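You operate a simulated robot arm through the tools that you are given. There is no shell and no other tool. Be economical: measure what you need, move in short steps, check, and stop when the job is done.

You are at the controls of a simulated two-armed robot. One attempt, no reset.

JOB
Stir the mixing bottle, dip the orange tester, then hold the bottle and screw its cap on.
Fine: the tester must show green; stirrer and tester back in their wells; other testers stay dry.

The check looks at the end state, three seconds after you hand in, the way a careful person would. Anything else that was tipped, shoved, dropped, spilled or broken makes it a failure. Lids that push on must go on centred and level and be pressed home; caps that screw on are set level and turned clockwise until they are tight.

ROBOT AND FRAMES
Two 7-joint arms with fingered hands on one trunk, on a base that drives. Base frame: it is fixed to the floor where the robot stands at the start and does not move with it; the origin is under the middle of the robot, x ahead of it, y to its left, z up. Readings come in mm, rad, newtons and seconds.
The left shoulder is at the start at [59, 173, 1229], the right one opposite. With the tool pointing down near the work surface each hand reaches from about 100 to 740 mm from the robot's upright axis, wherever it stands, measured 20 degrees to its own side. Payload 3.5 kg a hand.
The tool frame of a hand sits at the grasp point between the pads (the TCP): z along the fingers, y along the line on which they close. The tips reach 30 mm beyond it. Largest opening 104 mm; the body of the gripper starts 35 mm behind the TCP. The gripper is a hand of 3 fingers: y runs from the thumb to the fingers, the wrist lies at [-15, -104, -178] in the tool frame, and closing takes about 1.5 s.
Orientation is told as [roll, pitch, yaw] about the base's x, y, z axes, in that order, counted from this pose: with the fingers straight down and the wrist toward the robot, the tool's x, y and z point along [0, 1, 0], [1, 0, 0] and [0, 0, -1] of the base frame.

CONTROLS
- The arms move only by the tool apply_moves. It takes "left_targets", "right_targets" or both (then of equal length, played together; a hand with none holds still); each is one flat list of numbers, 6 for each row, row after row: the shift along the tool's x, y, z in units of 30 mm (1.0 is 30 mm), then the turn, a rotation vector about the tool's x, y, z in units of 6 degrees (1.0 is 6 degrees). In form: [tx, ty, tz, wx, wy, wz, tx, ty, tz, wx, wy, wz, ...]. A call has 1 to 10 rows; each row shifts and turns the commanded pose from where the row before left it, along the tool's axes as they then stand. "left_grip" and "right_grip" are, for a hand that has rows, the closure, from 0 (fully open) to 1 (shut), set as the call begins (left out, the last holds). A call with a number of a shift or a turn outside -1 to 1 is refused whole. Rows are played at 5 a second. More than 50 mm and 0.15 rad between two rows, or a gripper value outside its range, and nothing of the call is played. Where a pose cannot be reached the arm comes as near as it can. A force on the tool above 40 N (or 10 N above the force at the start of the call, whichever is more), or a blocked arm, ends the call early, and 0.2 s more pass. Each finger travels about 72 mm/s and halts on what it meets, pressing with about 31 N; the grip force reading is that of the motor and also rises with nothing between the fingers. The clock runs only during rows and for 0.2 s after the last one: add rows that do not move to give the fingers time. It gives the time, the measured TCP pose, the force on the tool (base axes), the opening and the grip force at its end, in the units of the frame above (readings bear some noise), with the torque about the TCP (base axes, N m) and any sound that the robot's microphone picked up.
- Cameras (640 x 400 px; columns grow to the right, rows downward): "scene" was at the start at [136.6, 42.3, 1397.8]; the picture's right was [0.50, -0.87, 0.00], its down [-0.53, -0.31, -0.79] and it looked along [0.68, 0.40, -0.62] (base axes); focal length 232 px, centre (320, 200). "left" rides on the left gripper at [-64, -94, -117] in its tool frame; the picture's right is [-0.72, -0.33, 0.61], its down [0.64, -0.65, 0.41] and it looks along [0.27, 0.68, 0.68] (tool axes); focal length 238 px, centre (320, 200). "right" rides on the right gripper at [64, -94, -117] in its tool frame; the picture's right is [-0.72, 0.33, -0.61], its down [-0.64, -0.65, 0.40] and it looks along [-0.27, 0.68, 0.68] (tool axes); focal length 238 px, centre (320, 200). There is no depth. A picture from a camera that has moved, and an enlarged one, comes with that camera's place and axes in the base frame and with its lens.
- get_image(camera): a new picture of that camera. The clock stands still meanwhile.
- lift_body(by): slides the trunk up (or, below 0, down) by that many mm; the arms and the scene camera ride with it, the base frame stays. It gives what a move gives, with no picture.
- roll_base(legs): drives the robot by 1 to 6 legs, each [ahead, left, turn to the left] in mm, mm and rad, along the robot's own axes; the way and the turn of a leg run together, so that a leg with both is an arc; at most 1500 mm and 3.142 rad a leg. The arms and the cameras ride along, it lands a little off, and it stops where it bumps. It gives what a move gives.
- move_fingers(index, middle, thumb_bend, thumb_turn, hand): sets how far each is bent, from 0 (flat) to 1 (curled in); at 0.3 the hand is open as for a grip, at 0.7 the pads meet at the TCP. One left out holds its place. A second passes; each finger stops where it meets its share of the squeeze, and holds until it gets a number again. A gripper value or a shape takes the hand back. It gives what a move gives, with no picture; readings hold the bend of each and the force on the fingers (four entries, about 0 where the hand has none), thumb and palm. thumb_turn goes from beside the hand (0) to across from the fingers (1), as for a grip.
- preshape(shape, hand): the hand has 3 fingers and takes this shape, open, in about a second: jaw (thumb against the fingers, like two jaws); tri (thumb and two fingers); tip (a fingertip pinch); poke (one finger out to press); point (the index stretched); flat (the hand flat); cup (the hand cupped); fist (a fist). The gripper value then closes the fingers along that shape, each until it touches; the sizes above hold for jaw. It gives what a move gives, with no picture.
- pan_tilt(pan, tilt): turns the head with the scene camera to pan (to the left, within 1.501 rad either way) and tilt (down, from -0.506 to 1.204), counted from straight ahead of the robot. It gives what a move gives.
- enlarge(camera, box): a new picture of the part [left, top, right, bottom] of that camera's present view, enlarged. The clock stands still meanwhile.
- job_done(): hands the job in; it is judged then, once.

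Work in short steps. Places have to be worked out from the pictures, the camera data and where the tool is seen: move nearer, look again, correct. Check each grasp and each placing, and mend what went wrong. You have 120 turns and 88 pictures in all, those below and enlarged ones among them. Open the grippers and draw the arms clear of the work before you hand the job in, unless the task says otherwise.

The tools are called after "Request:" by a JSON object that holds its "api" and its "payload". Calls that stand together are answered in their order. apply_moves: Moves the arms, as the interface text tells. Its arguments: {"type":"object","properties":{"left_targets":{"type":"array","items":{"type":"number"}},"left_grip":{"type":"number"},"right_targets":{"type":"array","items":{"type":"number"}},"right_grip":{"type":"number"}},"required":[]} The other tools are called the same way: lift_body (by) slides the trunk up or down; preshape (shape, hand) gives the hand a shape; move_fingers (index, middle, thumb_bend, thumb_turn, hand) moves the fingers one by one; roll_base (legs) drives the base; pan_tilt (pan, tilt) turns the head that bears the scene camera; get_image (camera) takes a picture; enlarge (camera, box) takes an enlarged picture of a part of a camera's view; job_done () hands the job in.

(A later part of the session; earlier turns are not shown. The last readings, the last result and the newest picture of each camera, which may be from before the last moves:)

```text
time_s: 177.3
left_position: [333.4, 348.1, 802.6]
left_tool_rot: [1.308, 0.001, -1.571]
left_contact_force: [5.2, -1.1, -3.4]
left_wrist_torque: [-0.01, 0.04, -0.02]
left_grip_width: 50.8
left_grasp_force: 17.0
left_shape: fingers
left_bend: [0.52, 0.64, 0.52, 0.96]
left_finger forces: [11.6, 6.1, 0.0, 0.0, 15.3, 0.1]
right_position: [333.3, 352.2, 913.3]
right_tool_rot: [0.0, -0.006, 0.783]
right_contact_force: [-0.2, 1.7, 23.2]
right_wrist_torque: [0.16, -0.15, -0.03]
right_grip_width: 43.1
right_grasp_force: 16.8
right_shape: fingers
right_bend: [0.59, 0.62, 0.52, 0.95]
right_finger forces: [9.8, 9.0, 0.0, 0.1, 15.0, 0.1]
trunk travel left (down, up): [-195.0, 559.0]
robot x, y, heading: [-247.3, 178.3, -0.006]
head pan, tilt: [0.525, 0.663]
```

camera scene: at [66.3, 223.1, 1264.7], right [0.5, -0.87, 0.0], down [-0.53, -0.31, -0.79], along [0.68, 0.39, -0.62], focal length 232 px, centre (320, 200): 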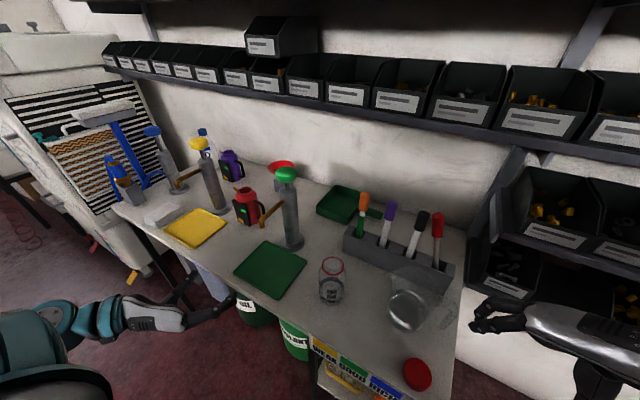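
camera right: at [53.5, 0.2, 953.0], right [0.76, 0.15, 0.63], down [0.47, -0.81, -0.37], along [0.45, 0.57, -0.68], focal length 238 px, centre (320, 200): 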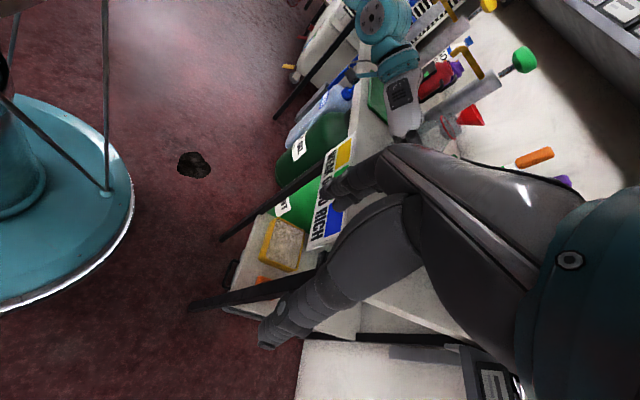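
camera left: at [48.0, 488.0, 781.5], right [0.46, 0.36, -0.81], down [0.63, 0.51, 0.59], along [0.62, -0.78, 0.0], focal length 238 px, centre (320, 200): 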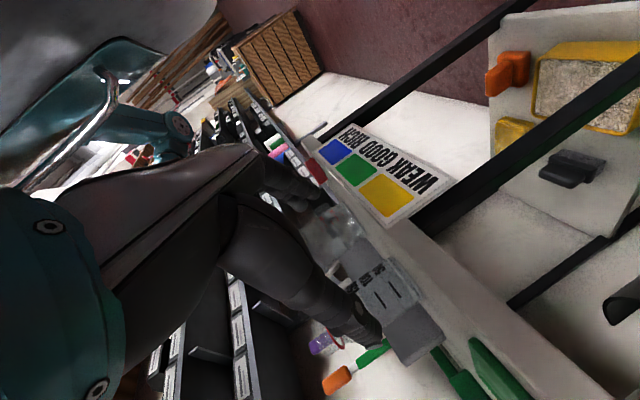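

Contact with ~23 N. To learn whether the cap is really over the neck, I ease off 1.5 mm and nudge it sideways 3 mm to feel lateral resistance.

Request:
{"api": "apply_moves", "payload": {"right_targets": [0, 0, -0.04, 0, 0, 0, 0.1, 0, 0, 0, 0, 0, 0, 0, 0, 0, 0, 0]}}

Request:
{"api": "apply_moves", "payload": {"right_targets": [-0.2, 0, 0, 0, 0, 0, 0, 0, 0, 0, 0, 0]}}

Request:
{"api": "apply_moves", "payload": {"right_targets": [0.1, 0.1, 0, 0, 0, 0, 0, 0, 0, 0, 0, 0]}}

Request:
{"api": "apply_moves", "payload": {"right_targets": [0, -0.2, 0, 0, 0, 0, 0, 0, 0, 0, 0, 0]}}

```text
time_s: 178.1
left_position: [331.7, 347.2, 802.3]
left_tool_rot: [1.309, 0.002, -1.575]
left_contact_force: [-2.4, 1.7, -0.1]
left_wrist_torque: [0.0, 0.03, 0.02]
left_grip_width: 50.6
left_grasp_force: 16.3
left_shape: fingers
left_bend: [0.52, 0.64, 0.52, 0.96]
left_finger forces: [11.1, 4.6, 0.1, 0.0, 17.1, 0.1]
right_position: [330.7, 353.0, 913.6]
right_tool_rot: [-0.003, -0.003, 0.783]
right_contact_force: [4.3, -1.5, 16.1]
right_wrist_torque: [0.09, -0.24, -0.07]
right_grip_width: 43.0
right_grasp_force: 17.7
right_shape: fingers
right_bend: [0.59, 0.62, 0.52, 0.96]
right_finger forces: [9.9, 10.4, 0.1, 0.0, 14.6, 0.1]
trunk travel left (down, up): [-195.0, 559.0]
robot x, y, heading: [-246.3, 181.5, -0.006]
head pan, tilt: [0.525, 0.663]
```

```text
time_s: 178.7
left_position: [331.4, 345.5, 802.7]
left_tool_rot: [1.308, -0.001, -1.573]
left_contact_force: [1.2, -4.5, -1.5]
left_wrist_torque: [0.04, 0.05, 0.01]
left_grip_width: 50.6
left_grasp_force: 16.0
left_shape: fingers
left_bend: [0.52, 0.64, 0.52, 0.97]
left_finger forces: [13.0, 6.4, 0.1, 0.0, 14.2, 0.0]
right_position: [333.7, 350.3, 912.6]
right_tool_rot: [0.001, -0.002, 0.783]
right_contact_force: [-1.3, 5.5, 13.9]
right_wrist_torque: [0.17, 0.0, 0.03]
right_grip_width: 42.9
right_grasp_force: 14.9
right_shape: fingers
right_bend: [0.59, 0.62, 0.52, 0.95]
right_finger forces: [9.9, 6.8, 0.0, 0.1, 13.5, 0.1]
trunk travel left (down, up): [-195.0, 559.0]
robot x, y, heading: [-242.1, 180.4, 0.001]
head pan, tilt: [0.525, 0.663]
```

```text
time_s: 179.3
left_position: [332.9, 347.1, 802.4]
left_tool_rot: [1.307, 0.0, -1.572]
left_contact_force: [1.5, 0.1, -1.6]
left_wrist_torque: [-0.05, 0.04, -0.05]
left_grip_width: 50.7
left_grasp_force: 16.7
left_shape: fingers
left_bend: [0.52, 0.64, 0.52, 0.96]
left_finger forces: [11.8, 5.6, 0.0, 0.0, 15.8, 0.0]
right_position: [332.4, 353.2, 913.5]
right_tool_rot: [-0.001, -0.001, 0.781]
right_contact_force: [-2.0, -1.5, 11.7]
right_wrist_torque: [0.02, 0.02, -0.04]
right_grip_width: 43.2
right_grasp_force: 15.7
right_shape: fingers
right_bend: [0.59, 0.63, 0.52, 0.95]
right_finger forces: [7.9, 7.3, 0.0, 0.0, 16.0, 0.0]
trunk travel left (down, up): [-195.0, 559.0]
robot x, y, heading: [-241.0, 183.9, -0.005]
head pan, tilt: [0.525, 0.663]
```

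```text
time_s: 179.9
left_position: [331.7, 346.6, 803.5]
left_tool_rot: [1.31, 0.0, -1.574]
left_contact_force: [-6.0, -2.7, 1.3]
left_wrist_torque: [0.03, 0.03, 0.03]
left_grip_width: 50.9
left_grasp_force: 16.0
left_shape: fingers
left_bend: [0.52, 0.64, 0.52, 0.97]
left_finger forces: [12.6, 4.6, 0.0, 0.0, 14.9, 0.0]
right_position: [328.7, 350.0, 915.0]
right_tool_rot: [-0.001, -0.003, 0.783]
right_contact_force: [4.5, 4.0, 11.5]
right_wrist_torque: [0.17, -0.21, -0.03]
right_grip_width: 43.0
right_grasp_force: 16.4
right_shape: fingers
right_bend: [0.58, 0.62, 0.53, 0.95]
right_finger forces: [10.7, 9.6, 0.0, 0.0, 12.2, 0.1]
trunk travel left (down, up): [-195.0, 559.0]
robot x, y, heading: [-245.7, 182.1, -0.0]
head pan, tilt: [0.525, 0.663]
```

Resistance is symmetric (~±5 N for ±3 mm), so it's about centred. I recentre and turn 42° clockwise about the cap's centre, watching height and force.

Request:
{"api": "apply_moves", "payload": {"right_targets": [0, 0.1, 0, 0, 0, 0, -0.005, 0.015, 0.01, 0, 0, 1, -0.005, 0.015, 0.01, 0, 0, 1, -0.005, 0.015, 0.01, 0, 0, 1, -0.005, 0.015, 0.01, 0, 0, 1, -0.005, 0.015, 0.01, 0, 0, 1, -0.005, 0.015, 0.01, 0, 0, 1, -0.005, 0.015, 0.01, 0, 0, 1, 0, 0, 0, 0, 0, 0]}}

```text
time_s: 181.9
left_position: [333.7, 346.7, 803.0]
left_tool_rot: [1.309, 0.003, -1.574]
left_contact_force: [-3.3, 2.6, 0.7]
left_wrist_torque: [0.02, 0.05, 0.0]
left_grip_width: 50.6
left_grasp_force: 16.2
left_shape: fingers
left_bend: [0.52, 0.64, 0.52, 0.97]
left_finger forces: [11.2, 4.8, 0.0, 0.0, 17.6, 0.0]
right_position: [337.5, 351.2, 910.1]
right_tool_rot: [-0.003, -0.001, 0.047]
right_contact_force: [1.9, -2.1, 2.9]
right_wrist_torque: [-0.14, -0.06, 0.08]
right_grip_width: 43.2
right_grasp_force: 15.9
right_shape: fingers
right_bend: [0.59, 0.62, 0.52, 0.97]
right_finger forces: [7.9, 9.5, 0.1, 0.1, 13.4, 0.0]
trunk travel left (down, up): [-195.0, 559.0]
robot x, y, heading: [-243.7, 181.2, 0.001]
head pan, tilt: [0.525, 0.663]
```

The upward force dropped from 11 N to 3 N while turning: the thread is taking. I ratchet: open, turn back, regrasp, and turn again.

Request:
{"api": "move_fingers", "payload": {"hand": "right", "index": 0.46, "middle": 0.46, "thumb_bend": 0.46}}

Request:
{"api": "apply_moves", "payload": {"right_targets": [0.003, -0.0155, 0, 0, 0, -1, 0.003, -0.0155, 0, 0, 0, -1, 0.003, -0.0155, 0, 0, 0, -1, 0.003, -0.0155, 0, 0, 0, -1, 0.003, -0.0155, 0, 0, 0, -1, 0.003, -0.0155, 0, 0, 0, -1, 0.003, -0.0155, 0, 0, 0, -1, 0, 0, 0, 0, 0, 0]}}

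Request:
{"api": "move_fingers", "payload": {"hand": "right", "index": 0.6, "middle": 0.6, "thumb_bend": 0.58}}

Request:
{"api": "move_fingers", "payload": {"hand": "right", "index": 0.68, "middle": 0.68, "thumb_bend": 0.66}}

```text
time_s: 182.9
left_position: [333.2, 346.7, 801.6]
left_tool_rot: [1.308, 0.003, -1.572]
left_contact_force: [-0.5, -0.2, 1.9]
left_wrist_torque: [0.01, 0.01, 0.01]
left_grip_width: 50.8
left_grasp_force: 17.7
left_shape: fingers
left_bend: [0.52, 0.64, 0.52, 0.97]
left_finger forces: [11.6, 5.7, 0.0, 0.0, 16.7, 0.0]
right_position: [337.5, 352.7, 910.1]
right_tool_rot: [0.0, 0.0, 0.05]
right_contact_force: [-0.7, -1.2, 0.1]
right_wrist_torque: [0.0, 0.03, -0.02]
right_grip_width: 62.1
right_grasp_force: 0.0
right_shape: fingers
right_bend: [0.46, 0.46, 0.46, 0.97]
right_finger forces: [0.0, 0.0, 0.0, 0.0, 0.1, 0.0]
trunk travel left (down, up): [-195.0, 559.0]
robot x, y, heading: [-246.8, 183.0, -0.004]
head pan, tilt: [0.525, 0.663]
```

```text
time_s: 184.7
left_position: [332.4, 346.8, 802.0]
left_tool_rot: [1.309, 0.003, -1.573]
left_contact_force: [0.6, -0.4, 2.5]
left_wrist_torque: [0.02, 0.05, 0.0]
left_grip_width: 50.7
left_grasp_force: 17.2
left_shape: fingers
left_bend: [0.52, 0.64, 0.52, 0.97]
left_finger forces: [11.7, 5.9, 0.1, 0.0, 16.5, 0.0]
right_position: [333.8, 351.4, 911.0]
right_tool_rot: [0.0, -0.002, 0.784]
right_contact_force: [0.1, 0.2, -0.5]
right_wrist_torque: [0.01, 0.01, 0.01]
right_grip_width: 61.9
right_grasp_force: 0.1
right_shape: fingers
right_bend: [0.46, 0.46, 0.46, 0.97]
right_finger forces: [0.1, 0.0, 0.0, 0.0, 0.1, 0.0]
trunk travel left (down, up): [-195.0, 559.0]
robot x, y, heading: [-245.4, 180.7, -0.002]
head pan, tilt: [0.525, 0.663]
```

```text
time_s: 185.7
left_position: [332.2, 346.3, 802.9]
left_tool_rot: [1.31, 0.002, -1.573]
left_contact_force: [-1.7, -0.7, 3.1]
left_wrist_torque: [-0.03, 0.04, -0.02]
left_grip_width: 50.6
left_grasp_force: 16.6
left_shape: fingers
left_bend: [0.52, 0.64, 0.52, 0.97]
left_finger forces: [12.1, 5.3, 0.0, 0.0, 16.2, 0.0]
right_position: [333.8, 352.4, 911.6]
right_tool_rot: [0.0, -0.001, 0.783]
right_contact_force: [1.1, 1.1, 0.9]
right_wrist_torque: [0.06, -0.09, 0.02]
right_grip_width: 45.1
right_grasp_force: 5.9
right_shape: fingers
right_bend: [0.54, 0.58, 0.52, 0.97]
right_finger forces: [4.4, 2.4, 0.0, 0.0, 5.0, 0.1]
trunk travel left (down, up): [-195.0, 559.0]
robot x, y, heading: [-245.2, 178.6, -0.001]
head pan, tilt: [0.525, 0.663]
```

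```text
time_s: 186.7
left_position: [332.6, 346.0, 803.9]
left_tool_rot: [1.309, 0.003, -1.574]
left_contact_force: [-6.6, -3.5, 3.8]
left_wrist_torque: [0.01, 0.01, -0.05]
left_grip_width: 50.8
left_grasp_force: 16.3
left_shape: fingers
left_bend: [0.52, 0.64, 0.52, 0.97]
left_finger forces: [13.1, 4.7, 0.0, 0.0, 15.2, 0.0]
right_position: [332.8, 351.8, 910.6]
right_tool_rot: [0.001, -0.002, 0.781]
right_contact_force: [4.3, 3.0, 3.2]
right_wrist_torque: [0.04, -0.14, 0.07]
right_grip_width: 43.5
right_grasp_force: 13.8
right_shape: fingers
right_bend: [0.57, 0.61, 0.52, 0.97]
right_finger forces: [9.4, 6.8, 0.0, 0.0, 11.4, 0.0]
trunk travel left (down, up): [-195.0, 559.0]
robot x, y, heading: [-240.0, 181.0, -0.004]
head pan, tilt: [0.525, 0.663]
```

The cap is captive on the neck and regrasped. I turn 42° clockwise again.

Request:
{"api": "apply_moves", "payload": {"right_targets": [0, 0.04, 0, 0, 0, 0, -0.005, 0.015, 0.005, 0, 0, 1, -0.005, 0.015, 0.005, 0, 0, 1, -0.005, 0.015, 0.005, 0, 0, 1, -0.005, 0.015, 0.005, 0, 0, 1, -0.005, 0.015, 0.005, 0, 0, 1, -0.005, 0.015, 0.005, 0, 0, 1, -0.005, 0.015, 0.005, 0, 0, 1, 0, 0, 0, 0, 0, 0]}}

```text
time_s: 188.7
left_position: [334.3, 347.9, 803.1]
left_tool_rot: [1.31, 0.002, -1.571]
left_contact_force: [-3.4, -1.0, 2.4]
left_wrist_torque: [-0.12, 0.05, -0.28]
left_grip_width: 50.2
left_grasp_force: 16.9
left_shape: fingers
left_bend: [0.52, 0.64, 0.52, 0.97]
left_finger forces: [13.0, 4.5, 0.1, 0.0, 16.3, 0.0]
right_position: [336.3, 352.2, 910.6]
right_tool_rot: [0.0, -0.004, 0.047]
right_contact_force: [3.8, -0.2, 10.5]
right_wrist_torque: [-0.01, -0.03, 0.32]
right_grip_width: 43.8
right_grasp_force: 16.3
right_shape: fingers
right_bend: [0.59, 0.61, 0.52, 1.0]
right_finger forces: [12.2, 6.6, 0.0, 0.0, 14.8, 0.0]
trunk travel left (down, up): [-195.0, 559.0]
robot x, y, heading: [-242.2, 178.2, -0.0]
head pan, tilt: [0.525, 0.663]
```

Torque rose to 0.32 N·m, so the thread is working. I do another full ratchet (8 steps back, regrasp, 8 steps clockwise).

Request:
{"api": "move_fingers", "payload": {"hand": "right", "index": 0.46, "middle": 0.46, "thumb_bend": 0.46}}

Request:
{"api": "apply_moves", "payload": {"right_targets": [0.003, -0.0155, 0, 0, 0, -1, 0.003, -0.0155, 0, 0, 0, -1, 0.003, -0.0155, 0, 0, 0, -1, 0.003, -0.0155, 0, 0, 0, -1, 0.003, -0.0155, 0, 0, 0, -1, 0.003, -0.0155, 0, 0, 0, -1, 0.003, -0.0155, 0, 0, 0, -1, 0.003, -0.0155, 0, 0, 0, -1, 0, 0, 0, 0, 0, 0]}}

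Request:
{"api": "move_fingers", "payload": {"hand": "right", "index": 0.68, "middle": 0.68, "thumb_bend": 0.64}}

Request:
{"api": "apply_moves", "payload": {"right_targets": [-0.005, 0.015, 0.002, 0, 0, 1, -0.005, 0.015, 0.002, 0, 0, 1, -0.005, 0.015, 0.002, 0, 0, 1, -0.005, 0.015, 0.002, 0, 0, 1, -0.005, 0.015, 0.002, 0, 0, 1, -0.005, 0.015, 0.002, 0, 0, 1, -0.005, 0.015, 0.002, 0, 0, 1, -0.005, 0.015, 0.002, 0, 0, 1, 0, 0, 0, 0, 0, 0]}}

```text
time_s: 189.7
left_position: [333.3, 347.2, 802.1]
left_tool_rot: [1.308, 0.002, -1.573]
left_contact_force: [0.3, 0.5, 2.4]
left_wrist_torque: [0.02, 0.05, -0.02]
left_grip_width: 50.5
left_grasp_force: 17.4
left_shape: fingers
left_bend: [0.52, 0.64, 0.52, 0.97]
left_finger forces: [12.2, 6.0, 0.0, 0.0, 16.8, 0.1]
right_position: [336.7, 353.9, 910.5]
right_tool_rot: [-0.001, -0.001, 0.052]
right_contact_force: [-0.4, -0.3, 0.2]
right_wrist_torque: [0.02, 0.0, -0.04]
right_grip_width: 62.2
right_grasp_force: 0.0
right_shape: fingers
right_bend: [0.46, 0.46, 0.46, 0.98]
right_finger forces: [0.0, 0.1, 0.0, 0.0, 0.0, 0.1]
trunk travel left (down, up): [-195.0, 559.0]
robot x, y, heading: [-246.6, 183.6, -0.002]
head pan, tilt: [0.525, 0.663]
```

```text
time_s: 191.7
left_position: [334.2, 346.6, 801.7]
left_tool_rot: [1.31, 0.003, -1.572]
left_contact_force: [0.7, 1.0, 2.0]
left_wrist_torque: [-0.01, 0.1, -0.02]
left_grip_width: 50.6
left_grasp_force: 17.9
left_shape: fingers
left_bend: [0.52, 0.64, 0.52, 0.97]
left_finger forces: [12.3, 5.9, 0.1, 0.1, 16.7, 0.0]
right_position: [333.2, 352.8, 909.8]
right_tool_rot: [-0.001, -0.001, 0.889]
right_contact_force: [-0.5, 0.0, 0.5]
right_wrist_torque: [-0.04, 0.03, -0.03]
right_grip_width: 62.1
right_grasp_force: 0.1
right_shape: fingers
right_bend: [0.46, 0.46, 0.46, 0.98]
right_finger forces: [0.1, 0.0, 0.1, 0.0, 0.0, 0.1]
trunk travel left (down, up): [-195.0, 559.0]
robot x, y, heading: [-246.4, 177.9, -0.007]
head pan, tilt: [0.525, 0.663]
```

```text
time_s: 192.7
left_position: [332.0, 346.1, 802.9]
left_tool_rot: [1.308, -0.001, -1.575]
left_contact_force: [-7.0, -4.2, 4.4]
left_wrist_torque: [0.04, 0.09, 0.0]
left_grip_width: 50.4
left_grasp_force: 16.9
left_shape: fingers
left_bend: [0.51, 0.64, 0.52, 0.97]
left_finger forces: [14.2, 4.8, 0.1, 0.1, 14.6, 0.0]
right_position: [332.7, 352.5, 910.2]
right_tool_rot: [0.0, -0.003, 0.889]
right_contact_force: [5.9, 3.5, 5.3]
right_wrist_torque: [0.27, -0.27, 0.07]
right_grip_width: 42.3
right_grasp_force: 14.3
right_shape: fingers
right_bend: [0.57, 0.6, 0.53, 0.97]
right_finger forces: [9.9, 9.6, 0.1, 0.0, 10.0, 0.1]
trunk travel left (down, up): [-195.0, 559.0]
robot x, y, heading: [-242.2, 182.9, -0.002]
head pan, tilt: [0.525, 0.663]
```

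```text
time_s: 194.7
left_position: [332.9, 347.2, 801.6]
left_tool_rot: [1.309, 0.001, -1.574]
left_contact_force: [-4.8, -1.9, 2.9]
left_wrist_torque: [-0.09, 0.04, -0.52]
left_grip_width: 50.6
left_grasp_force: 16.9
left_shape: fingers
left_bend: [0.5, 0.64, 0.53, 0.97]
left_finger forces: [13.7, 4.1, 0.0, 0.0, 16.3, 0.0]
right_position: [336.3, 352.8, 909.3]
right_tool_rot: [0.0, -0.003, 0.047]
right_contact_force: [1.4, 1.9, 7.1]
right_wrist_torque: [-0.07, 0.13, 0.62]
right_grip_width: 43.1
right_grasp_force: 16.2
right_shape: fingers
right_bend: [0.6, 0.61, 0.52, 1.0]
right_finger forces: [10.5, 5.8, 0.1, 0.0, 15.7, 0.0]
trunk travel left (down, up): [-195.0, 559.0]
robot x, y, heading: [-250.6, 181.0, 0.001]
head pan, tilt: [0.525, 0.663]
```

Torque climbs to 0.62 N·m. I go one more ratchet to see whether it is tight.

Request:
{"api": "move_fingers", "payload": {"hand": "right", "index": 0.46, "middle": 0.46, "thumb_bend": 0.46}}

Request:
{"api": "apply_moves", "payload": {"right_targets": [0.003, -0.0155, 0, 0, 0, -1, 0.003, -0.0155, 0, 0, 0, -1, 0.003, -0.0155, 0, 0, 0, -1, 0.003, -0.0155, 0, 0, 0, -1, 0.003, -0.0155, 0, 0, 0, -1, 0.003, -0.0155, 0, 0, 0, -1, 0.003, -0.0155, 0, 0, 0, -1, 0.003, -0.0155, 0, 0, 0, -1, 0, 0.04, 0, 0, 0, 0]}}

Request:
{"api": "move_fingers", "payload": {"hand": "right", "index": 0.7, "middle": 0.7, "thumb_bend": 0.67}}

Request:
{"api": "apply_moves", "payload": {"right_targets": [-0.005, 0.015, 0.002, 0, 0, 1, -0.005, 0.015, 0.002, 0, 0, 1, -0.005, 0.015, 0.002, 0, 0, 1, -0.005, 0.015, 0.002, 0, 0, 1, 0, 0, 0, 0, 0, 0]}}

Request:
{"api": "apply_moves", "payload": {"right_targets": [-0.005, 0.015, 0.002, 0, 0, 1, -0.005, 0.015, 0.002, 0, 0, 1, -0.005, 0.015, 0.002, 0, 0, 1, -0.005, 0.015, 0.002, 0, 0, 1, 0, 0, 0, 0, 0, 0]}}

```text
time_s: 195.7
left_position: [333.5, 347.9, 802.3]
left_tool_rot: [1.309, 0.003, -1.571]
left_contact_force: [1.7, 0.9, 3.4]
left_wrist_torque: [0.01, 0.06, -0.01]
left_grip_width: 50.9
left_grasp_force: 17.9
left_shape: fingers
left_bend: [0.51, 0.64, 0.53, 0.97]
left_finger forces: [12.6, 6.2, 0.0, 0.0, 17.2, 0.1]
right_position: [335.6, 354.7, 908.8]
right_tool_rot: [0.0, -0.001, 0.051]
right_contact_force: [0.1, 0.2, -0.4]
right_wrist_torque: [-0.04, 0.04, 0.01]
right_grip_width: 62.0
right_grasp_force: 0.0
right_shape: fingers
right_bend: [0.46, 0.46, 0.46, 0.98]
right_finger forces: [0.0, 0.0, 0.0, 0.0, 0.0, 0.0]
trunk travel left (down, up): [-195.0, 559.0]
robot x, y, heading: [-246.1, 180.6, -0.006]
head pan, tilt: [0.525, 0.663]
```

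```text
time_s: 197.7
left_position: [334.2, 346.5, 802.4]
left_tool_rot: [1.309, 0.002, -1.573]
left_contact_force: [0.4, 0.7, 1.6]
left_wrist_torque: [-0.01, 0.06, -0.03]
left_grip_width: 50.3
left_grasp_force: 17.7
left_shape: fingers
left_bend: [0.51, 0.64, 0.53, 0.97]
left_finger forces: [12.7, 6.2, 0.0, 0.1, 16.9, 0.0]
right_position: [333.1, 354.5, 909.2]
right_tool_rot: [-0.001, -0.002, 0.89]
right_contact_force: [-0.2, -0.6, 0.6]
right_wrist_torque: [0.01, -0.03, -0.02]
right_grip_width: 62.3
right_grasp_force: 0.1
right_shape: fingers
right_bend: [0.46, 0.46, 0.46, 0.98]
right_finger forces: [0.0, 0.0, 0.0, 0.0, 0.0, 0.0]
trunk travel left (down, up): [-195.0, 559.0]
robot x, y, heading: [-243.5, 180.3, -0.006]
head pan, tilt: [0.525, 0.663]
```

```text
time_s: 198.7
left_position: [332.0, 346.6, 803.0]
left_tool_rot: [1.309, -0.001, -1.573]
left_contact_force: [-5.6, -4.7, 2.4]
left_wrist_torque: [0.02, 0.11, -0.06]
left_grip_width: 50.1
left_grasp_force: 18.0
left_shape: fingers
left_bend: [0.51, 0.65, 0.53, 0.97]
left_finger forces: [15.1, 5.2, 0.0, 0.0, 15.0, 0.1]
right_position: [332.1, 354.8, 910.0]
right_tool_rot: [0.001, -0.003, 0.889]
right_contact_force: [2.8, 4.3, 3.4]
right_wrist_torque: [0.16, -0.19, 0.09]
right_grip_width: 42.6
right_grasp_force: 16.4
right_shape: fingers
right_bend: [0.58, 0.61, 0.53, 0.97]
right_finger forces: [10.3, 10.3, 0.1, 0.0, 12.4, 0.0]
trunk travel left (down, up): [-195.0, 559.0]
robot x, y, heading: [-245.0, 180.4, -0.006]
head pan, tilt: [0.525, 0.663]
```

```text
time_s: 199.9
left_position: [331.9, 346.7, 803.2]
left_tool_rot: [1.309, 0.001, -1.574]
left_contact_force: [-0.8, -10.0, 0.8]
left_wrist_torque: [0.07, 0.04, -0.52]
left_grip_width: 50.4
left_grasp_force: 17.5
left_shape: fingers
left_bend: [0.5, 0.64, 0.53, 0.98]
left_finger forces: [16.8, 5.4, 0.0, 0.0, 13.2, 0.1]
right_position: [333.9, 355.8, 910.0]
right_tool_rot: [0.0, -0.002, 0.468]
right_contact_force: [1.7, 7.1, 9.4]
right_wrist_torque: [0.19, -0.09, 0.59]
right_grip_width: 42.1
right_grasp_force: 18.4
right_shape: fingers
right_bend: [0.61, 0.6, 0.52, 1.0]
right_finger forces: [9.6, 12.0, 0.0, 0.1, 14.7, 0.1]
trunk travel left (down, up): [-195.0, 559.0]
robot x, y, heading: [-246.1, 180.2, -0.002]
head pan, tilt: [0.525, 0.663]
```

```text
time_s: 201.1
left_position: [332.4, 345.3, 802.9]
left_tool_rot: [1.31, 0.001, -1.574]
left_contact_force: [-2.9, -12.7, 2.0]
left_wrist_torque: [0.03, 0.13, -0.89]
left_grip_width: 50.3
left_grasp_force: 19.0
left_shape: fingers
left_bend: [0.49, 0.63, 0.53, 0.99]
left_finger forces: [17.6, 6.5, 0.0, 0.1, 14.0, 0.0]
right_position: [334.7, 354.6, 909.1]
right_tool_rot: [0.004, -0.003, 0.049]
right_contact_force: [3.5, 9.3, 10.7]
right_wrist_torque: [0.34, -0.18, 0.99]
right_grip_width: 41.6
right_grasp_force: 24.6
right_shape: fingers
right_bend: [0.63, 0.6, 0.51, 1.0]
right_finger forces: [16.2, 14.8, 0.2, 0.1, 18.5, 0.0]
trunk travel left (down, up): [-195.0, 559.0]
robot x, y, heading: [-242.7, 181.0, -0.008]
head pan, tilt: [0.525, 0.663]
```

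Torque reached 1.0 N·m. I repeat one short ratchet to confirm it tightens at once rather than still winding.

Request:
{"api": "move_fingers", "payload": {"hand": "right", "index": 0.46, "middle": 0.46, "thumb_bend": 0.46}}

Request:
{"api": "apply_moves", "payload": {"right_targets": [0.003, -0.0155, 0, 0, 0, -1, 0.003, -0.0155, 0, 0, 0, -1, 0.003, -0.0155, 0, 0, 0, -1, 0.003, -0.0155, 0, 0, 0, -1, 0.003, -0.0155, 0, 0, 0, -1, 0.003, -0.0155, 0, 0, 0, -1, 0, 0, 0, 0, 0, 0]}}

Request:
{"api": "move_fingers", "payload": {"hand": "right", "index": 0.7, "middle": 0.7, "thumb_bend": 0.67}}

Request:
{"api": "apply_moves", "payload": {"right_targets": [-0.005, 0.015, 0.002, 0, 0, 1, -0.005, 0.015, 0.002, 0, 0, 1, -0.005, 0.015, 0.002, 0, 0, 1, 0, 0, 0, 0, 0, 0]}}

Request:
{"api": "apply_moves", "payload": {"right_targets": [-0.005, 0.015, 0.002, 0, 0, 1, -0.005, 0.015, 0.002, 0, 0, 1, -0.005, 0.015, 0.002, 0, 0, 1, 0, 0, 0, 0, 0, 0]}}

```text
time_s: 202.1
left_position: [333.9, 347.1, 802.3]
left_tool_rot: [1.309, 0.002, -1.573]
left_contact_force: [0.7, 2.0, 3.5]
left_wrist_torque: [-0.02, 0.05, -0.01]
left_grip_width: 50.2
left_grasp_force: 18.6
left_shape: fingers
left_bend: [0.51, 0.65, 0.53, 0.97]
left_finger forces: [13.2, 6.5, 0.1, 0.1, 17.7, 0.0]
right_position: [336.1, 355.2, 908.3]
right_tool_rot: [0.0, 0.0, 0.05]
right_contact_force: [-0.2, 0.2, 0.1]
right_wrist_torque: [0.02, 0.02, -0.02]
right_grip_width: 62.5
right_grasp_force: 0.1
right_shape: fingers
right_bend: [0.46, 0.46, 0.46, 0.98]
right_finger forces: [0.0, 0.0, 0.1, 0.1, 0.0, 0.1]
trunk travel left (down, up): [-195.0, 559.0]
robot x, y, heading: [-244.7, 181.4, -0.002]
head pan, tilt: [0.525, 0.663]
```

```text
time_s: 203.7
left_position: [333.5, 346.7, 802.6]
left_tool_rot: [1.309, 0.001, -1.572]
left_contact_force: [0.4, 1.8, 4.0]
left_wrist_torque: [-0.02, -0.01, 0.01]
left_grip_width: 50.1
left_grasp_force: 18.7
left_shape: fingers
left_bend: [0.51, 0.65, 0.53, 0.97]
left_finger forces: [13.4, 6.7, 0.1, 0.0, 17.2, 0.0]
right_position: [332.1, 352.9, 908.1]
right_tool_rot: [0.0, -0.001, 0.679]
right_contact_force: [1.0, -0.2, 0.2]
right_wrist_torque: [0.01, -0.01, -0.01]
right_grip_width: 62.4
right_grasp_force: 0.0
right_shape: fingers
right_bend: [0.46, 0.46, 0.46, 0.98]
right_finger forces: [0.1, 0.0, 0.0, 0.1, 0.0, 0.0]
trunk travel left (down, up): [-195.0, 559.0]
robot x, y, heading: [-243.6, 179.4, -0.007]
head pan, tilt: [0.525, 0.663]
```

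```text
time_s: 204.7
left_position: [331.9, 346.9, 802.1]
left_tool_rot: [1.309, -0.001, -1.574]
left_contact_force: [-8.1, -3.7, 4.7]
left_wrist_torque: [0.0, 0.08, -0.09]
left_grip_width: 49.9
left_grasp_force: 18.3
left_shape: fingers
left_bend: [0.51, 0.65, 0.54, 0.97]
left_finger forces: [15.4, 5.4, 0.0, 0.1, 15.8, 0.0]
right_position: [332.6, 353.0, 908.9]
right_tool_rot: [-0.001, -0.005, 0.678]
right_contact_force: [4.9, 2.8, 2.9]
right_wrist_torque: [0.09, -0.17, 0.1]
right_grip_width: 42.5
right_grasp_force: 17.3
right_shape: fingers
right_bend: [0.58, 0.61, 0.53, 0.97]
right_finger forces: [9.7, 10.9, 0.0, 0.0, 13.3, 0.0]
trunk travel left (down, up): [-195.0, 559.0]
robot x, y, heading: [-242.7, 180.6, -0.002]
head pan, tilt: [0.525, 0.663]
```

```text
time_s: 205.7
left_position: [332.2, 345.4, 802.2]
left_tool_rot: [1.307, 0.003, -1.573]
left_contact_force: [-4.0, -8.2, 1.6]
left_wrist_torque: [-0.01, 0.05, -0.41]
left_grip_width: 49.9
left_grasp_force: 18.3
left_shape: fingers
left_bend: [0.5, 0.64, 0.54, 0.98]
left_finger forces: [16.4, 5.7, 0.0, 0.0, 14.7, 0.0]
right_position: [333.0, 353.6, 909.2]
right_tool_rot: [-0.001, -0.003, 0.363]
right_contact_force: [4.2, 6.2, 4.6]
right_wrist_torque: [0.27, -0.27, 0.48]
right_grip_width: 41.8
right_grasp_force: 18.8
right_shape: fingers
right_bend: [0.6, 0.6, 0.52, 1.0]
right_finger forces: [12.1, 12.1, 0.0, 0.0, 13.4, 0.1]
trunk travel left (down, up): [-195.0, 559.0]
robot x, y, heading: [-245.3, 185.7, 0.0]
head pan, tilt: [0.525, 0.663]
```

```text
time_s: 206.7
left_position: [332.7, 345.5, 802.3]
left_tool_rot: [1.311, 0.002, -1.575]
left_contact_force: [-2.3, -10.6, 0.8]
left_wrist_torque: [0.03, 0.08, -0.79]
left_grip_width: 49.9
left_grasp_force: 19.1
left_shape: fingers
left_bend: [0.5, 0.63, 0.54, 0.98]
left_finger forces: [17.3, 6.0, 0.0, 0.0, 14.8, 0.0]
right_position: [336.1, 354.1, 910.0]
right_tool_rot: [0.0, -0.005, 0.048]
right_contact_force: [4.4, 7.8, 11.9]
right_wrist_torque: [0.39, -0.4, 0.9]
right_grip_width: 41.1
right_grasp_force: 24.0
right_shape: fingers
right_bend: [0.62, 0.6, 0.51, 1.0]
right_finger forces: [17.1, 14.9, 0.0, 0.1, 17.0, 0.0]
trunk travel left (down, up): [-195.0, 559.0]
robot x, y, heading: [-244.7, 182.2, -0.008]
head pan, tilt: [0.525, 0.663]
```

The torque now builds straight away, so the cap no longer turns: it's tight. I open the right hand, lift it clear and use the last picture to check the cap.

Request:
{"api": "move_fingers", "payload": {"hand": "right", "index": 0.42, "middle": 0.42, "thumb_bend": 0.42}}

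Request:
{"api": "apply_moves", "payload": {"right_targets": [0, 0, -1, 0, 0, -1, 0, 0, -1, 0, 0, -1, 0, 0, -1, 0, 0, -1, 0, 0, -1, 0, 0, -1, -0.5, -0.6, 0, 0, 0, 0, -0.8, -0.6, 0, 0, 0, 0, -0.8, -0.6, 0, 0, 0, 0, -0.8, -0.6, 0, 0, 0, 0, -0.8, -0.6, 0, 0, 0, 0, 0, 0, 0, 0, 0, 0]}}

Request:
{"api": "enlarge", "payload": {"camera": "scene", "box": [310, 180, 400, 260]}}

```text
time_s: 207.7
left_position: [333.2, 347.4, 801.1]
left_tool_rot: [1.31, 0.002, -1.572]
left_contact_force: [1.6, 1.1, 2.4]
left_wrist_torque: [-0.01, 0.07, -0.02]
left_grip_width: 49.7
left_grasp_force: 18.5
left_shape: fingers
left_bend: [0.51, 0.65, 0.54, 0.97]
left_finger forces: [13.4, 5.5, 0.1, 0.1, 17.5, 0.0]
right_position: [335.2, 354.9, 909.0]
right_tool_rot: [0.0, -0.001, 0.048]
right_contact_force: [-0.3, 0.0, 0.4]
right_wrist_torque: [-0.02, 0.0, -0.01]
right_grip_width: 72.6
right_grasp_force: 0.0
right_shape: fingers
right_bend: [0.42, 0.42, 0.42, 0.98]
right_finger forces: [0.1, 0.0, 0.0, 0.1, 0.1, 0.0]
trunk travel left (down, up): [-195.0, 559.0]
robot x, y, heading: [-244.5, 179.2, -0.009]
head pan, tilt: [0.525, 0.663]
```

```text
time_s: 209.9
left_position: [333.1, 346.3, 802.4]
left_tool_rot: [1.31, 0.002, -1.571]
left_contact_force: [0.5, 0.3, 2.2]
left_wrist_torque: [-0.06, 0.04, 0.0]
left_grip_width: 49.8
left_grasp_force: 18.1
left_shape: fingers
left_bend: [0.51, 0.65, 0.54, 0.97]
left_finger forces: [13.7, 5.3, 0.0, 0.0, 17.1, 0.0]
right_position: [305.6, 212.7, 1028.6]
right_tool_rot: [0.001, 0.0, 0.468]
right_contact_force: [-0.5, 0.0, 0.5]
right_wrist_torque: [0.01, 0.0, -0.03]
right_grip_width: 72.2
right_grasp_force: 0.2
right_shape: fingers
right_bend: [0.42, 0.42, 0.42, 0.98]
right_finger forces: [0.0, 0.0, 0.0, 0.1, 0.1, 0.0]
trunk travel left (down, up): [-195.0, 559.0]
robot x, y, heading: [-243.5, 181.9, -0.001]
head pan, tilt: [0.525, 0.663]
```

```text
5.00 times, centred on (355, 220) of scene
camera zoom: at [-53.5, 222.7, 1264.6], right [0.5, -0.87, 0.0], down [-0.53, -0.31, -0.79], along [0.68, 0.39, -0.62], focal length 1157 px, centre (145, 100)
```

zoom: 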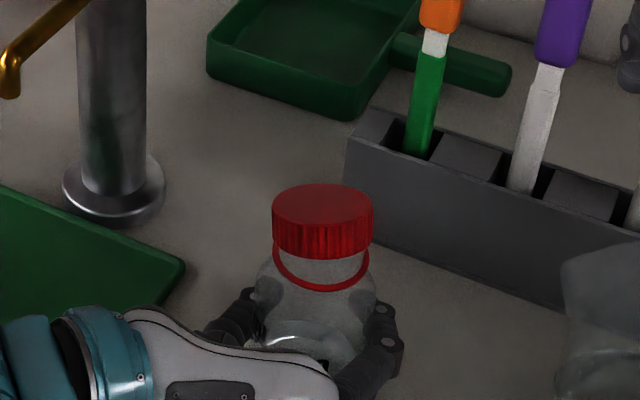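

The cap sits level and centred, but a stretch of neck shows between it and the ring, so it may not be fully home. I go back and test: first return the right hand above the cap at yaw 0.89.

Request:
{"api": "apply_moves", "payload": {"right_targets": [0, 0, 0.7, 0, 0, -1, 0, 0, 0.7, 0, 0, -1, 0, 0, 0, 0, 0, -1, 0, 0, 0, 0, 0, -1, 0.459, 0.84, 0, 0, 0, 0, 0.459, 0.84, 0, 0, 0, 0, 0.459, 0.84, 0, 0, 0, 0, 0.459, 0.84, 0, 0, 0, 0, 0.459, 0.84, 0, 0, 0, 0, 0, 0, 0, 0, 0, 0]}}

```text
time_s: 212.1
left_position: [332.9, 346.7, 802.2]
left_tool_rot: [1.309, 0.001, -1.573]
left_contact_force: [0.0, 0.3, 1.6]
left_wrist_torque: [-0.07, 0.08, -0.01]
left_grip_width: 49.8
left_grasp_force: 17.9
left_shape: fingers
left_bend: [0.51, 0.65, 0.54, 0.97]
left_finger forces: [13.8, 5.2, 0.0, 0.0, 17.0, 0.0]
right_position: [332.1, 356.3, 984.8]
right_tool_rot: [0.001, -0.001, 0.887]
right_contact_force: [-0.4, 0.3, -0.2]
right_wrist_torque: [-0.01, 0.01, -0.01]
right_grip_width: 72.4
right_grasp_force: 0.1
right_shape: fingers
right_bend: [0.42, 0.42, 0.42, 0.98]
right_finger forces: [0.0, 0.0, 0.1, 0.1, 0.1, 0.0]
trunk travel left (down, up): [-195.0, 559.0]
robot x, y, heading: [-242.3, 179.7, 0.001]
head pan, tilt: [0.525, 0.663]
```

Aligned. I lower onto the cap a bit deeper (z≈905), regrasp, and turn clockwise with a firmer downward push.

Request:
{"api": "apply_moves", "payload": {"right_targets": [-0.03, -0.04, 0.89, 0, 0, 0, 0, 0, 0.89, 0, 0, 0, 0, 0, 0.88, 0, 0, 0, 0, 0, 0, 0, 0, 0]}}

Request:
{"api": "move_fingers", "payload": {"hand": "right", "index": 0.7, "middle": 0.7, "thumb_bend": 0.67}}

Request:
{"api": "apply_moves", "payload": {"right_targets": [-0.005, 0.015, 0.012, 0, 0, 1, -0.005, 0.015, 0.012, 0, 0, 1, -0.005, 0.015, 0.012, 0, 0, 1, -0.005, 0.015, 0.012, 0, 0, 1, 0, 0, 0, 0, 0, 0]}}

Request:
{"api": "apply_moves", "payload": {"right_targets": [-0.005, 0.015, 0.012, 0, 0, 1, -0.005, 0.015, 0.012, 0, 0, 1, -0.005, 0.015, 0.012, 0, 0, 1, -0.005, 0.015, 0.012, 0, 0, 1, 0, 0, 0, 0, 0, 0]}}

```text
time_s: 213.1
left_position: [333.3, 347.8, 802.7]
left_tool_rot: [1.307, 0.001, -1.573]
left_contact_force: [0.1, 0.6, 1.3]
left_wrist_torque: [-0.04, 0.07, 0.01]
left_grip_width: 49.8
left_grasp_force: 17.6
left_shape: fingers
left_bend: [0.51, 0.65, 0.54, 0.97]
left_finger forces: [13.7, 5.1, 0.0, 0.0, 17.0, 0.0]
right_position: [333.2, 353.4, 903.5]
right_tool_rot: [0.0, -0.001, 0.887]
right_contact_force: [-0.3, -0.2, -1.1]
right_wrist_torque: [0.02, 0.0, -0.03]
right_grip_width: 72.5
right_grasp_force: 0.1
right_shape: fingers
right_bend: [0.42, 0.42, 0.42, 0.98]
right_finger forces: [0.1, 0.0, 0.1, 0.0, 0.1, 0.0]
trunk travel left (down, up): [-195.0, 559.0]
robot x, y, heading: [-246.4, 179.9, -0.006]
head pan, tilt: [0.525, 0.663]
```

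```text
time_s: 214.1
left_position: [333.1, 347.0, 801.8]
left_tool_rot: [1.309, 0.001, -1.574]
left_contact_force: [-2.7, -1.7, 2.3]
left_wrist_torque: [-0.06, 0.02, -0.08]
left_grip_width: 49.7
left_grasp_force: 17.9
left_shape: fingers
left_bend: [0.51, 0.65, 0.54, 0.97]
left_finger forces: [14.1, 5.2, 0.0, 0.0, 16.7, 0.1]
right_position: [332.6, 353.9, 902.9]
right_tool_rot: [0.002, -0.002, 0.889]
right_contact_force: [2.6, -0.2, -1.4]
right_wrist_torque: [0.08, -0.17, 0.11]
right_grip_width: 43.2
right_grasp_force: 16.4
right_shape: fingers
right_bend: [0.58, 0.61, 0.52, 0.96]
right_finger forces: [9.1, 8.5, 0.0, 0.0, 15.0, 0.0]
trunk travel left (down, up): [-195.0, 559.0]
robot x, y, heading: [-246.1, 181.5, -0.006]
head pan, tilt: [0.525, 0.663]
```

```text
time_s: 215.3
left_position: [332.7, 346.6, 802.6]
left_tool_rot: [1.309, 0.001, -1.572]
left_contact_force: [-3.8, 3.2, 3.7]
left_wrist_torque: [-0.18, -0.02, -0.1]
left_grip_width: 49.9
left_grasp_force: 17.5
left_shape: fingers
left_bend: [0.51, 0.65, 0.54, 0.96]
left_finger forces: [12.7, 3.8, 0.0, 0.0, 19.2, 0.1]
right_position: [332.1, 355.0, 905.0]
right_tool_rot: [-0.002, -0.002, 0.465]
right_contact_force: [3.5, -2.6, 0.9]
right_wrist_torque: [-0.07, -0.11, 0.1]
right_grip_width: 43.2
right_grasp_force: 16.6
right_shape: fingers
right_bend: [0.59, 0.61, 0.52, 0.97]
right_finger forces: [8.5, 9.5, 0.0, 0.0, 14.8, 0.0]
trunk travel left (down, up): [-195.0, 559.0]
robot x, y, heading: [-242.6, 178.9, -0.004]
head pan, tilt: [0.525, 0.663]
```

```text
time_s: 216.5
left_position: [332.5, 346.9, 802.4]
left_tool_rot: [1.31, 0.003, -1.572]
left_contact_force: [-2.8, 3.5, 3.6]
left_wrist_torque: [-0.21, 0.02, -0.25]
left_grip_width: 49.9
left_grasp_force: 18.8
left_shape: fingers
left_bend: [0.52, 0.65, 0.54, 0.96]
left_finger forces: [12.8, 4.0, 0.0, 0.0, 20.1, 0.1]
right_position: [334.1, 355.7, 902.9]
right_tool_rot: [-0.001, -0.004, 0.048]
right_contact_force: [3.7, -3.6, 7.1]
right_wrist_torque: [-0.11, -0.09, 0.27]
right_grip_width: 41.9
right_grasp_force: 15.3
right_shape: fingers
right_bend: [0.6, 0.61, 0.52, 0.99]
right_finger forces: [8.3, 9.5, 0.0, 0.1, 13.6, 0.0]
trunk travel left (down, up): [-195.0, 559.0]
robot x, y, heading: [-244.5, 178.8, -0.006]
head pan, tilt: [0.525, 0.663]
```

It turns easily with the deeper grip (0.1–0.27 N·m), so it wasn't home yet. I keep ratcheting, following it down.

Request:
{"api": "move_fingers", "payload": {"hand": "right", "index": 0.45, "middle": 0.45, "thumb_bend": 0.45}}

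Request:
{"api": "apply_moves", "payload": {"right_targets": [0.003, -0.0155, 0, 0, 0, -1, 0.003, -0.0155, 0, 0, 0, -1, 0.003, -0.0155, 0, 0, 0, -1, 0.003, -0.0155, 0, 0, 0, -1, 0.003, -0.0155, 0, 0, 0, -1, 0.003, -0.0155, 0, 0, 0, -1, 0.003, -0.0155, 0, 0, 0, -1, 0.003, -0.0155, 0, 0, 0, -1, 0, 0, 0, 0, 0, 0]}}

Request:
{"api": "move_fingers", "payload": {"hand": "right", "index": 0.7, "middle": 0.7, "thumb_bend": 0.67}}

Request:
{"api": "apply_moves", "payload": {"right_targets": [-0.005, 0.015, 0.008, 0, 0, 1, -0.005, 0.015, 0.008, 0, 0, 1, -0.005, 0.015, 0.008, 0, 0, 1, -0.005, 0.015, 0.008, 0, 0, 1, -0.005, 0.015, 0.008, 0, 0, 1, -0.005, 0.015, 0.008, 0, 0, 1, -0.005, 0.015, 0.008, 0, 0, 1, -0.005, 0.015, 0.008, 0, 0, 1, 0, 0, 0, 0, 0, 0]}}

```text
time_s: 217.5
left_position: [333.1, 346.2, 802.5]
left_tool_rot: [1.31, 0.002, -1.572]
left_contact_force: [1.2, -1.3, 1.7]
left_wrist_torque: [-0.05, 0.02, 0.06]
left_grip_width: 49.7
left_grasp_force: 17.7
left_shape: fingers
left_bend: [0.52, 0.65, 0.54, 0.97]
left_finger forces: [14.2, 5.2, 0.1, 0.0, 16.6, 0.0]
right_position: [335.0, 355.4, 903.4]
right_tool_rot: [0.001, 0.0, 0.051]
right_contact_force: [0.2, -0.4, -0.4]
right_wrist_torque: [-0.01, 0.0, 0.0]
right_grip_width: 64.8
right_grasp_force: 0.0
right_shape: fingers
right_bend: [0.45, 0.45, 0.45, 0.98]
right_finger forces: [0.0, 0.0, 0.1, 0.0, 0.0, 0.0]
trunk travel left (down, up): [-195.0, 559.0]
robot x, y, heading: [-243.7, 181.1, -0.005]
head pan, tilt: [0.525, 0.663]
```

```text
time_s: 219.5
left_position: [334.3, 346.2, 800.9]
left_tool_rot: [1.308, 0.002, -1.573]
left_contact_force: [0.3, -0.6, 1.1]
left_wrist_torque: [-0.04, 0.06, 0.03]
left_grip_width: 49.8
left_grasp_force: 17.9
left_shape: fingers
left_bend: [0.52, 0.65, 0.54, 0.97]
left_finger forces: [14.0, 5.2, 0.1, 0.1, 16.7, 0.0]
right_position: [329.1, 355.8, 902.1]
right_tool_rot: [-0.001, -0.003, 0.888]
right_contact_force: [1.1, -0.5, -0.6]
right_wrist_torque: [0.02, 0.01, 0.02]
right_grip_width: 64.7
right_grasp_force: 0.0
right_shape: fingers
right_bend: [0.45, 0.45, 0.45, 0.98]
right_finger forces: [0.0, 0.0, 0.0, 0.0, 0.1, 0.0]
trunk travel left (down, up): [-195.0, 559.0]
robot x, y, heading: [-244.7, 181.8, 0.0]
head pan, tilt: [0.525, 0.663]
```

```text
time_s: 220.5
left_position: [333.0, 346.1, 801.8]
left_tool_rot: [1.309, 0.001, -1.575]
left_contact_force: [-5.2, -2.7, 1.7]
left_wrist_torque: [0.02, 0.05, -0.01]
left_grip_width: 49.2
left_grasp_force: 18.2
left_shape: fingers
left_bend: [0.52, 0.65, 0.54, 0.97]
left_finger forces: [14.6, 4.2, 0.0, 0.1, 16.3, 0.0]
right_position: [329.1, 355.8, 903.6]
right_tool_rot: [-0.002, -0.003, 0.885]
right_contact_force: [3.1, 1.3, 0.9]
right_wrist_torque: [0.05, -0.12, 0.07]
right_grip_width: 38.3
right_grasp_force: 15.7
right_shape: fingers
right_bend: [0.6, 0.6, 0.54, 0.96]
right_finger forces: [7.4, 9.4, 0.0, 0.0, 14.1, 0.1]
trunk travel left (down, up): [-195.0, 559.0]
robot x, y, heading: [-244.9, 180.0, -0.002]
head pan, tilt: [0.525, 0.663]
```

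```text
time_s: 222.5
left_position: [332.9, 346.1, 802.0]
left_tool_rot: [1.31, 0.001, -1.573]
left_contact_force: [-3.0, -0.6, 2.6]
left_wrist_torque: [-0.1, 0.03, -0.38]
left_grip_width: 49.7
left_grasp_force: 18.5
left_shape: fingers
left_bend: [0.52, 0.65, 0.54, 0.97]
left_finger forces: [14.7, 3.9, 0.0, 0.0, 18.6, 0.0]
right_position: [334.3, 355.6, 902.9]
right_tool_rot: [0.004, -0.001, 0.047]
right_contact_force: [4.2, 0.9, 6.8]
right_wrist_torque: [0.06, -0.22, 0.45]
right_grip_width: 38.1
right_grasp_force: 16.2
right_shape: fingers
right_bend: [0.61, 0.6, 0.54, 1.0]
right_finger forces: [7.8, 10.7, 0.1, 0.0, 14.0, 0.0]
trunk travel left (down, up): [-195.0, 559.0]
robot x, y, heading: [-244.8, 183.9, -0.002]
head pan, tilt: [0.525, 0.663]
```

Still winding with moderate torque. The hand drifted ~3 mm off centre, so I correct that and do two more ratchets.

Request:
{"api": "move_fingers", "payload": {"hand": "right", "index": 0.45, "middle": 0.45, "thumb_bend": 0.45}}

Request:
{"api": "apply_moves", "payload": {"right_targets": [0.003, -0.0155, 0, 0, 0, -1, 0.003, -0.0155, 0, 0, 0, -1, 0.003, -0.0155, 0, 0, 0, -1, 0.003, -0.0155, 0, 0, 0, -1, 0.003, -0.0155, 0, 0, 0, -1, 0.003, -0.0155, 0, 0, 0, -1, 0.003, -0.0155, 0, 0, 0, -1, 0.003, -0.0155, 0, 0, 0, -1, -0.1, 0.03, 0, 0, 0, 0, 0, 0, 0, 0, 0, 0]}}

Request:
{"api": "move_fingers", "payload": {"hand": "right", "index": 0.7, "middle": 0.7, "thumb_bend": 0.67}}

Request:
{"api": "apply_moves", "payload": {"right_targets": [-0.005, 0.015, 0.006, 0, 0, 1, -0.005, 0.015, 0.006, 0, 0, 1, -0.005, 0.015, 0.006, 0, 0, 1, -0.005, 0.015, 0.006, 0, 0, 1, -0.005, 0.015, 0.006, 0, 0, 1, -0.005, 0.015, 0.006, 0, 0, 1, -0.005, 0.015, 0.006, 0, 0, 1, -0.005, 0.015, 0.006, 0, 0, 1, 0, 0, 0, 0, 0, 0]}}

```text
time_s: 223.5
left_position: [332.1, 347.0, 802.2]
left_tool_rot: [1.309, 0.0, -1.574]
left_contact_force: [0.3, 0.0, 1.6]
left_wrist_torque: [-0.03, 0.04, 0.0]
left_grip_width: 49.7
left_grasp_force: 17.5
left_shape: fingers
left_bend: [0.52, 0.65, 0.54, 0.97]
left_finger forces: [14.2, 4.5, 0.1, 0.0, 16.8, 0.0]
right_position: [334.4, 355.8, 900.9]
right_tool_rot: [0.002, -0.001, 0.05]
right_contact_force: [-0.9, 0.3, 0.4]
right_wrist_torque: [-0.02, -0.01, 0.02]
right_grip_width: 64.5
right_grasp_force: 0.0
right_shape: fingers
right_bend: [0.45, 0.45, 0.45, 0.98]
right_finger forces: [0.0, 0.0, 0.1, 0.0, 0.1, 0.0]
trunk travel left (down, up): [-195.0, 559.0]
robot x, y, heading: [-242.0, 179.5, -0.005]
head pan, tilt: [0.525, 0.663]
```

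```text
time_s: 225.7
left_position: [333.8, 347.2, 802.6]
left_tool_rot: [1.309, 0.002, -1.571]
left_contact_force: [0.1, 0.6, 1.3]
left_wrist_torque: [0.0, 0.05, 0.02]
left_grip_width: 49.8
left_grasp_force: 17.8
left_shape: fingers
left_bend: [0.52, 0.65, 0.54, 0.97]
left_finger forces: [14.2, 4.6, 0.0, 0.0, 17.1, 0.0]
right_position: [332.8, 353.4, 902.1]
right_tool_rot: [-0.001, 0.001, 0.887]
right_contact_force: [-0.4, 0.1, -0.3]
right_wrist_torque: [-0.03, -0.02, 0.0]
right_grip_width: 64.5
right_grasp_force: 0.0
right_shape: fingers
right_bend: [0.45, 0.45, 0.45, 0.98]
right_finger forces: [0.0, 0.0, 0.1, 0.1, 0.1, 0.0]
trunk travel left (down, up): [-195.0, 559.0]
robot x, y, heading: [-244.3, 180.8, -0.004]
head pan, tilt: [0.525, 0.663]
```

```text
time_s: 226.7
left_position: [332.7, 346.4, 802.6]
left_tool_rot: [1.309, 0.001, -1.572]
left_contact_force: [-1.0, 0.0, 0.8]
left_wrist_torque: [-0.06, 0.01, 0.01]
left_grip_width: 49.5
left_grasp_force: 18.5
left_shape: fingers
left_bend: [0.52, 0.65, 0.54, 0.97]
left_finger forces: [14.0, 4.7, 0.0, 0.0, 16.9, 0.1]
right_position: [333.1, 353.6, 901.6]
right_tool_rot: [0.002, 0.0, 0.886]
right_contact_force: [0.5, 0.4, -0.7]
right_wrist_torque: [0.01, -0.03, 0.0]
right_grip_width: 36.8
right_grasp_force: 15.5
right_shape: fingers
right_bend: [0.61, 0.61, 0.54, 0.95]
right_finger forces: [6.1, 8.7, 0.1, 0.0, 15.7, 0.1]
trunk travel left (down, up): [-195.0, 559.0]
robot x, y, heading: [-244.9, 180.6, -0.012]
head pan, tilt: [0.525, 0.663]
```

```text
time_s: 228.7
left_position: [332.7, 346.1, 802.3]
left_tool_rot: [1.306, 0.002, -1.573]
left_contact_force: [1.2, 0.8, -0.8]
left_wrist_torque: [-0.04, 0.1, -0.1]
left_grip_width: 49.5
left_grasp_force: 18.1
left_shape: fingers
left_bend: [0.52, 0.65, 0.54, 0.96]
left_finger forces: [14.0, 4.9, 0.0, 0.0, 17.6, 0.0]
right_position: [335.9, 353.2, 900.4]
right_tool_rot: [0.003, -0.001, 0.048]
right_contact_force: [-0.8, -0.1, 0.5]
right_wrist_torque: [0.03, -0.01, 0.12]
right_grip_width: 33.3
right_grasp_force: 13.4
right_shape: fingers
right_bend: [0.63, 0.63, 0.56, 0.97]
right_finger forces: [5.3, 7.7, 0.0, 0.0, 13.7, 0.0]
trunk travel left (down, up): [-195.0, 559.0]
robot x, y, heading: [-245.5, 181.1, -0.001]
head pan, tilt: [0.525, 0.663]
```

The finger opening shrinks: the cap has gone down relative to the hand, so I'm gripping only its upper edge. I lower the open hand 8 mm, regrasp and turn.

Request:
{"api": "move_fingers", "payload": {"hand": "right", "index": 0.44, "middle": 0.44, "thumb_bend": 0.44}}

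Request:
{"api": "apply_moves", "payload": {"right_targets": [0.003, -0.0155, 0, 0, 0, -1, 0.003, -0.0155, 0, 0, 0, -1, 0.003, -0.0155, 0, 0, 0, -1, 0.003, -0.0155, 0, 0, 0, -1, 0.003, -0.0155, 0, 0, 0, -1, 0.003, -0.0155, 0, 0, 0, -1, 0.003, -0.0155, 0, 0, 0, -1, 0.003, -0.0155, 0, 0, 0, -1, 0, 0, 0.27, 0, 0, 0, 0, 0, 0, 0, 0, 0]}}

Request:
{"api": "move_fingers", "payload": {"hand": "right", "index": 0.68, "middle": 0.68, "thumb_bend": 0.66}}

```text
time_s: 229.7
left_position: [332.8, 346.9, 802.2]
left_tool_rot: [1.31, 0.002, -1.572]
left_contact_force: [-0.4, 0.3, -0.4]
left_wrist_torque: [-0.04, 0.07, -0.04]
left_grip_width: 49.3
left_grasp_force: 17.9
left_shape: fingers
left_bend: [0.52, 0.65, 0.54, 0.97]
left_finger forces: [13.9, 4.7, 0.0, 0.1, 16.7, 0.0]
right_position: [335.8, 354.2, 901.2]
right_tool_rot: [-0.002, -0.001, 0.051]
right_contact_force: [-0.3, 0.8, -0.8]
right_wrist_torque: [0.0, 0.02, -0.02]
right_grip_width: 67.1
right_grasp_force: 0.1
right_shape: fingers
right_bend: [0.44, 0.44, 0.44, 0.97]
right_finger forces: [0.0, 0.1, 0.1, 0.0, 0.0, 0.1]
trunk travel left (down, up): [-195.0, 559.0]
robot x, y, heading: [-244.7, 181.5, -0.002]
head pan, tilt: [0.525, 0.663]
```

```text
time_s: 231.9
left_position: [333.3, 346.2, 801.7]
left_tool_rot: [1.309, 0.0, -1.573]
left_contact_force: [-0.1, -0.3, -0.2]
left_wrist_torque: [0.0, 0.0, 0.0]
left_grip_width: 50.0
left_grasp_force: 17.5
left_shape: fingers
left_bend: [0.52, 0.65, 0.54, 0.97]
left_finger forces: [14.0, 4.7, 0.0, 0.0, 16.9, 0.0]
right_position: [332.3, 352.9, 892.2]
right_tool_rot: [0.0, -0.002, 0.888]
right_contact_force: [-0.6, -0.3, -0.4]
right_wrist_torque: [-0.03, 0.02, -0.01]
right_grip_width: 67.2
right_grasp_force: 0.0
right_shape: fingers
right_bend: [0.44, 0.44, 0.44, 0.97]
right_finger forces: [0.0, 0.0, 0.0, 0.0, 0.1, 0.1]
trunk travel left (down, up): [-195.0, 559.0]
robot x, y, heading: [-245.9, 180.6, 0.002]
head pan, tilt: [0.525, 0.663]
```

```text
time_s: 232.9
left_position: [332.7, 347.8, 801.2]
left_tool_rot: [1.308, 0.001, -1.573]
left_contact_force: [0.7, 2.4, 1.5]
left_wrist_torque: [-0.12, 0.06, -0.04]
left_grip_width: 49.5
left_grasp_force: 19.1
left_shape: fingers
left_bend: [0.52, 0.66, 0.54, 0.96]
left_finger forces: [13.4, 4.4, 0.0, 0.0, 18.8, 0.0]
right_position: [332.7, 352.9, 893.2]
right_tool_rot: [0.0, 0.002, 0.888]
right_contact_force: [0.3, -2.0, 1.1]
right_wrist_torque: [0.06, -0.08, 0.04]
right_grip_width: 39.0
right_grasp_force: 14.3
right_shape: fingers
right_bend: [0.58, 0.61, 0.55, 0.97]
right_finger forces: [7.1, 6.1, 0.0, 0.0, 14.8, 0.0]
trunk travel left (down, up): [-195.0, 559.0]
robot x, y, heading: [-247.1, 180.7, -0.005]
head pan, tilt: [0.525, 0.663]
```

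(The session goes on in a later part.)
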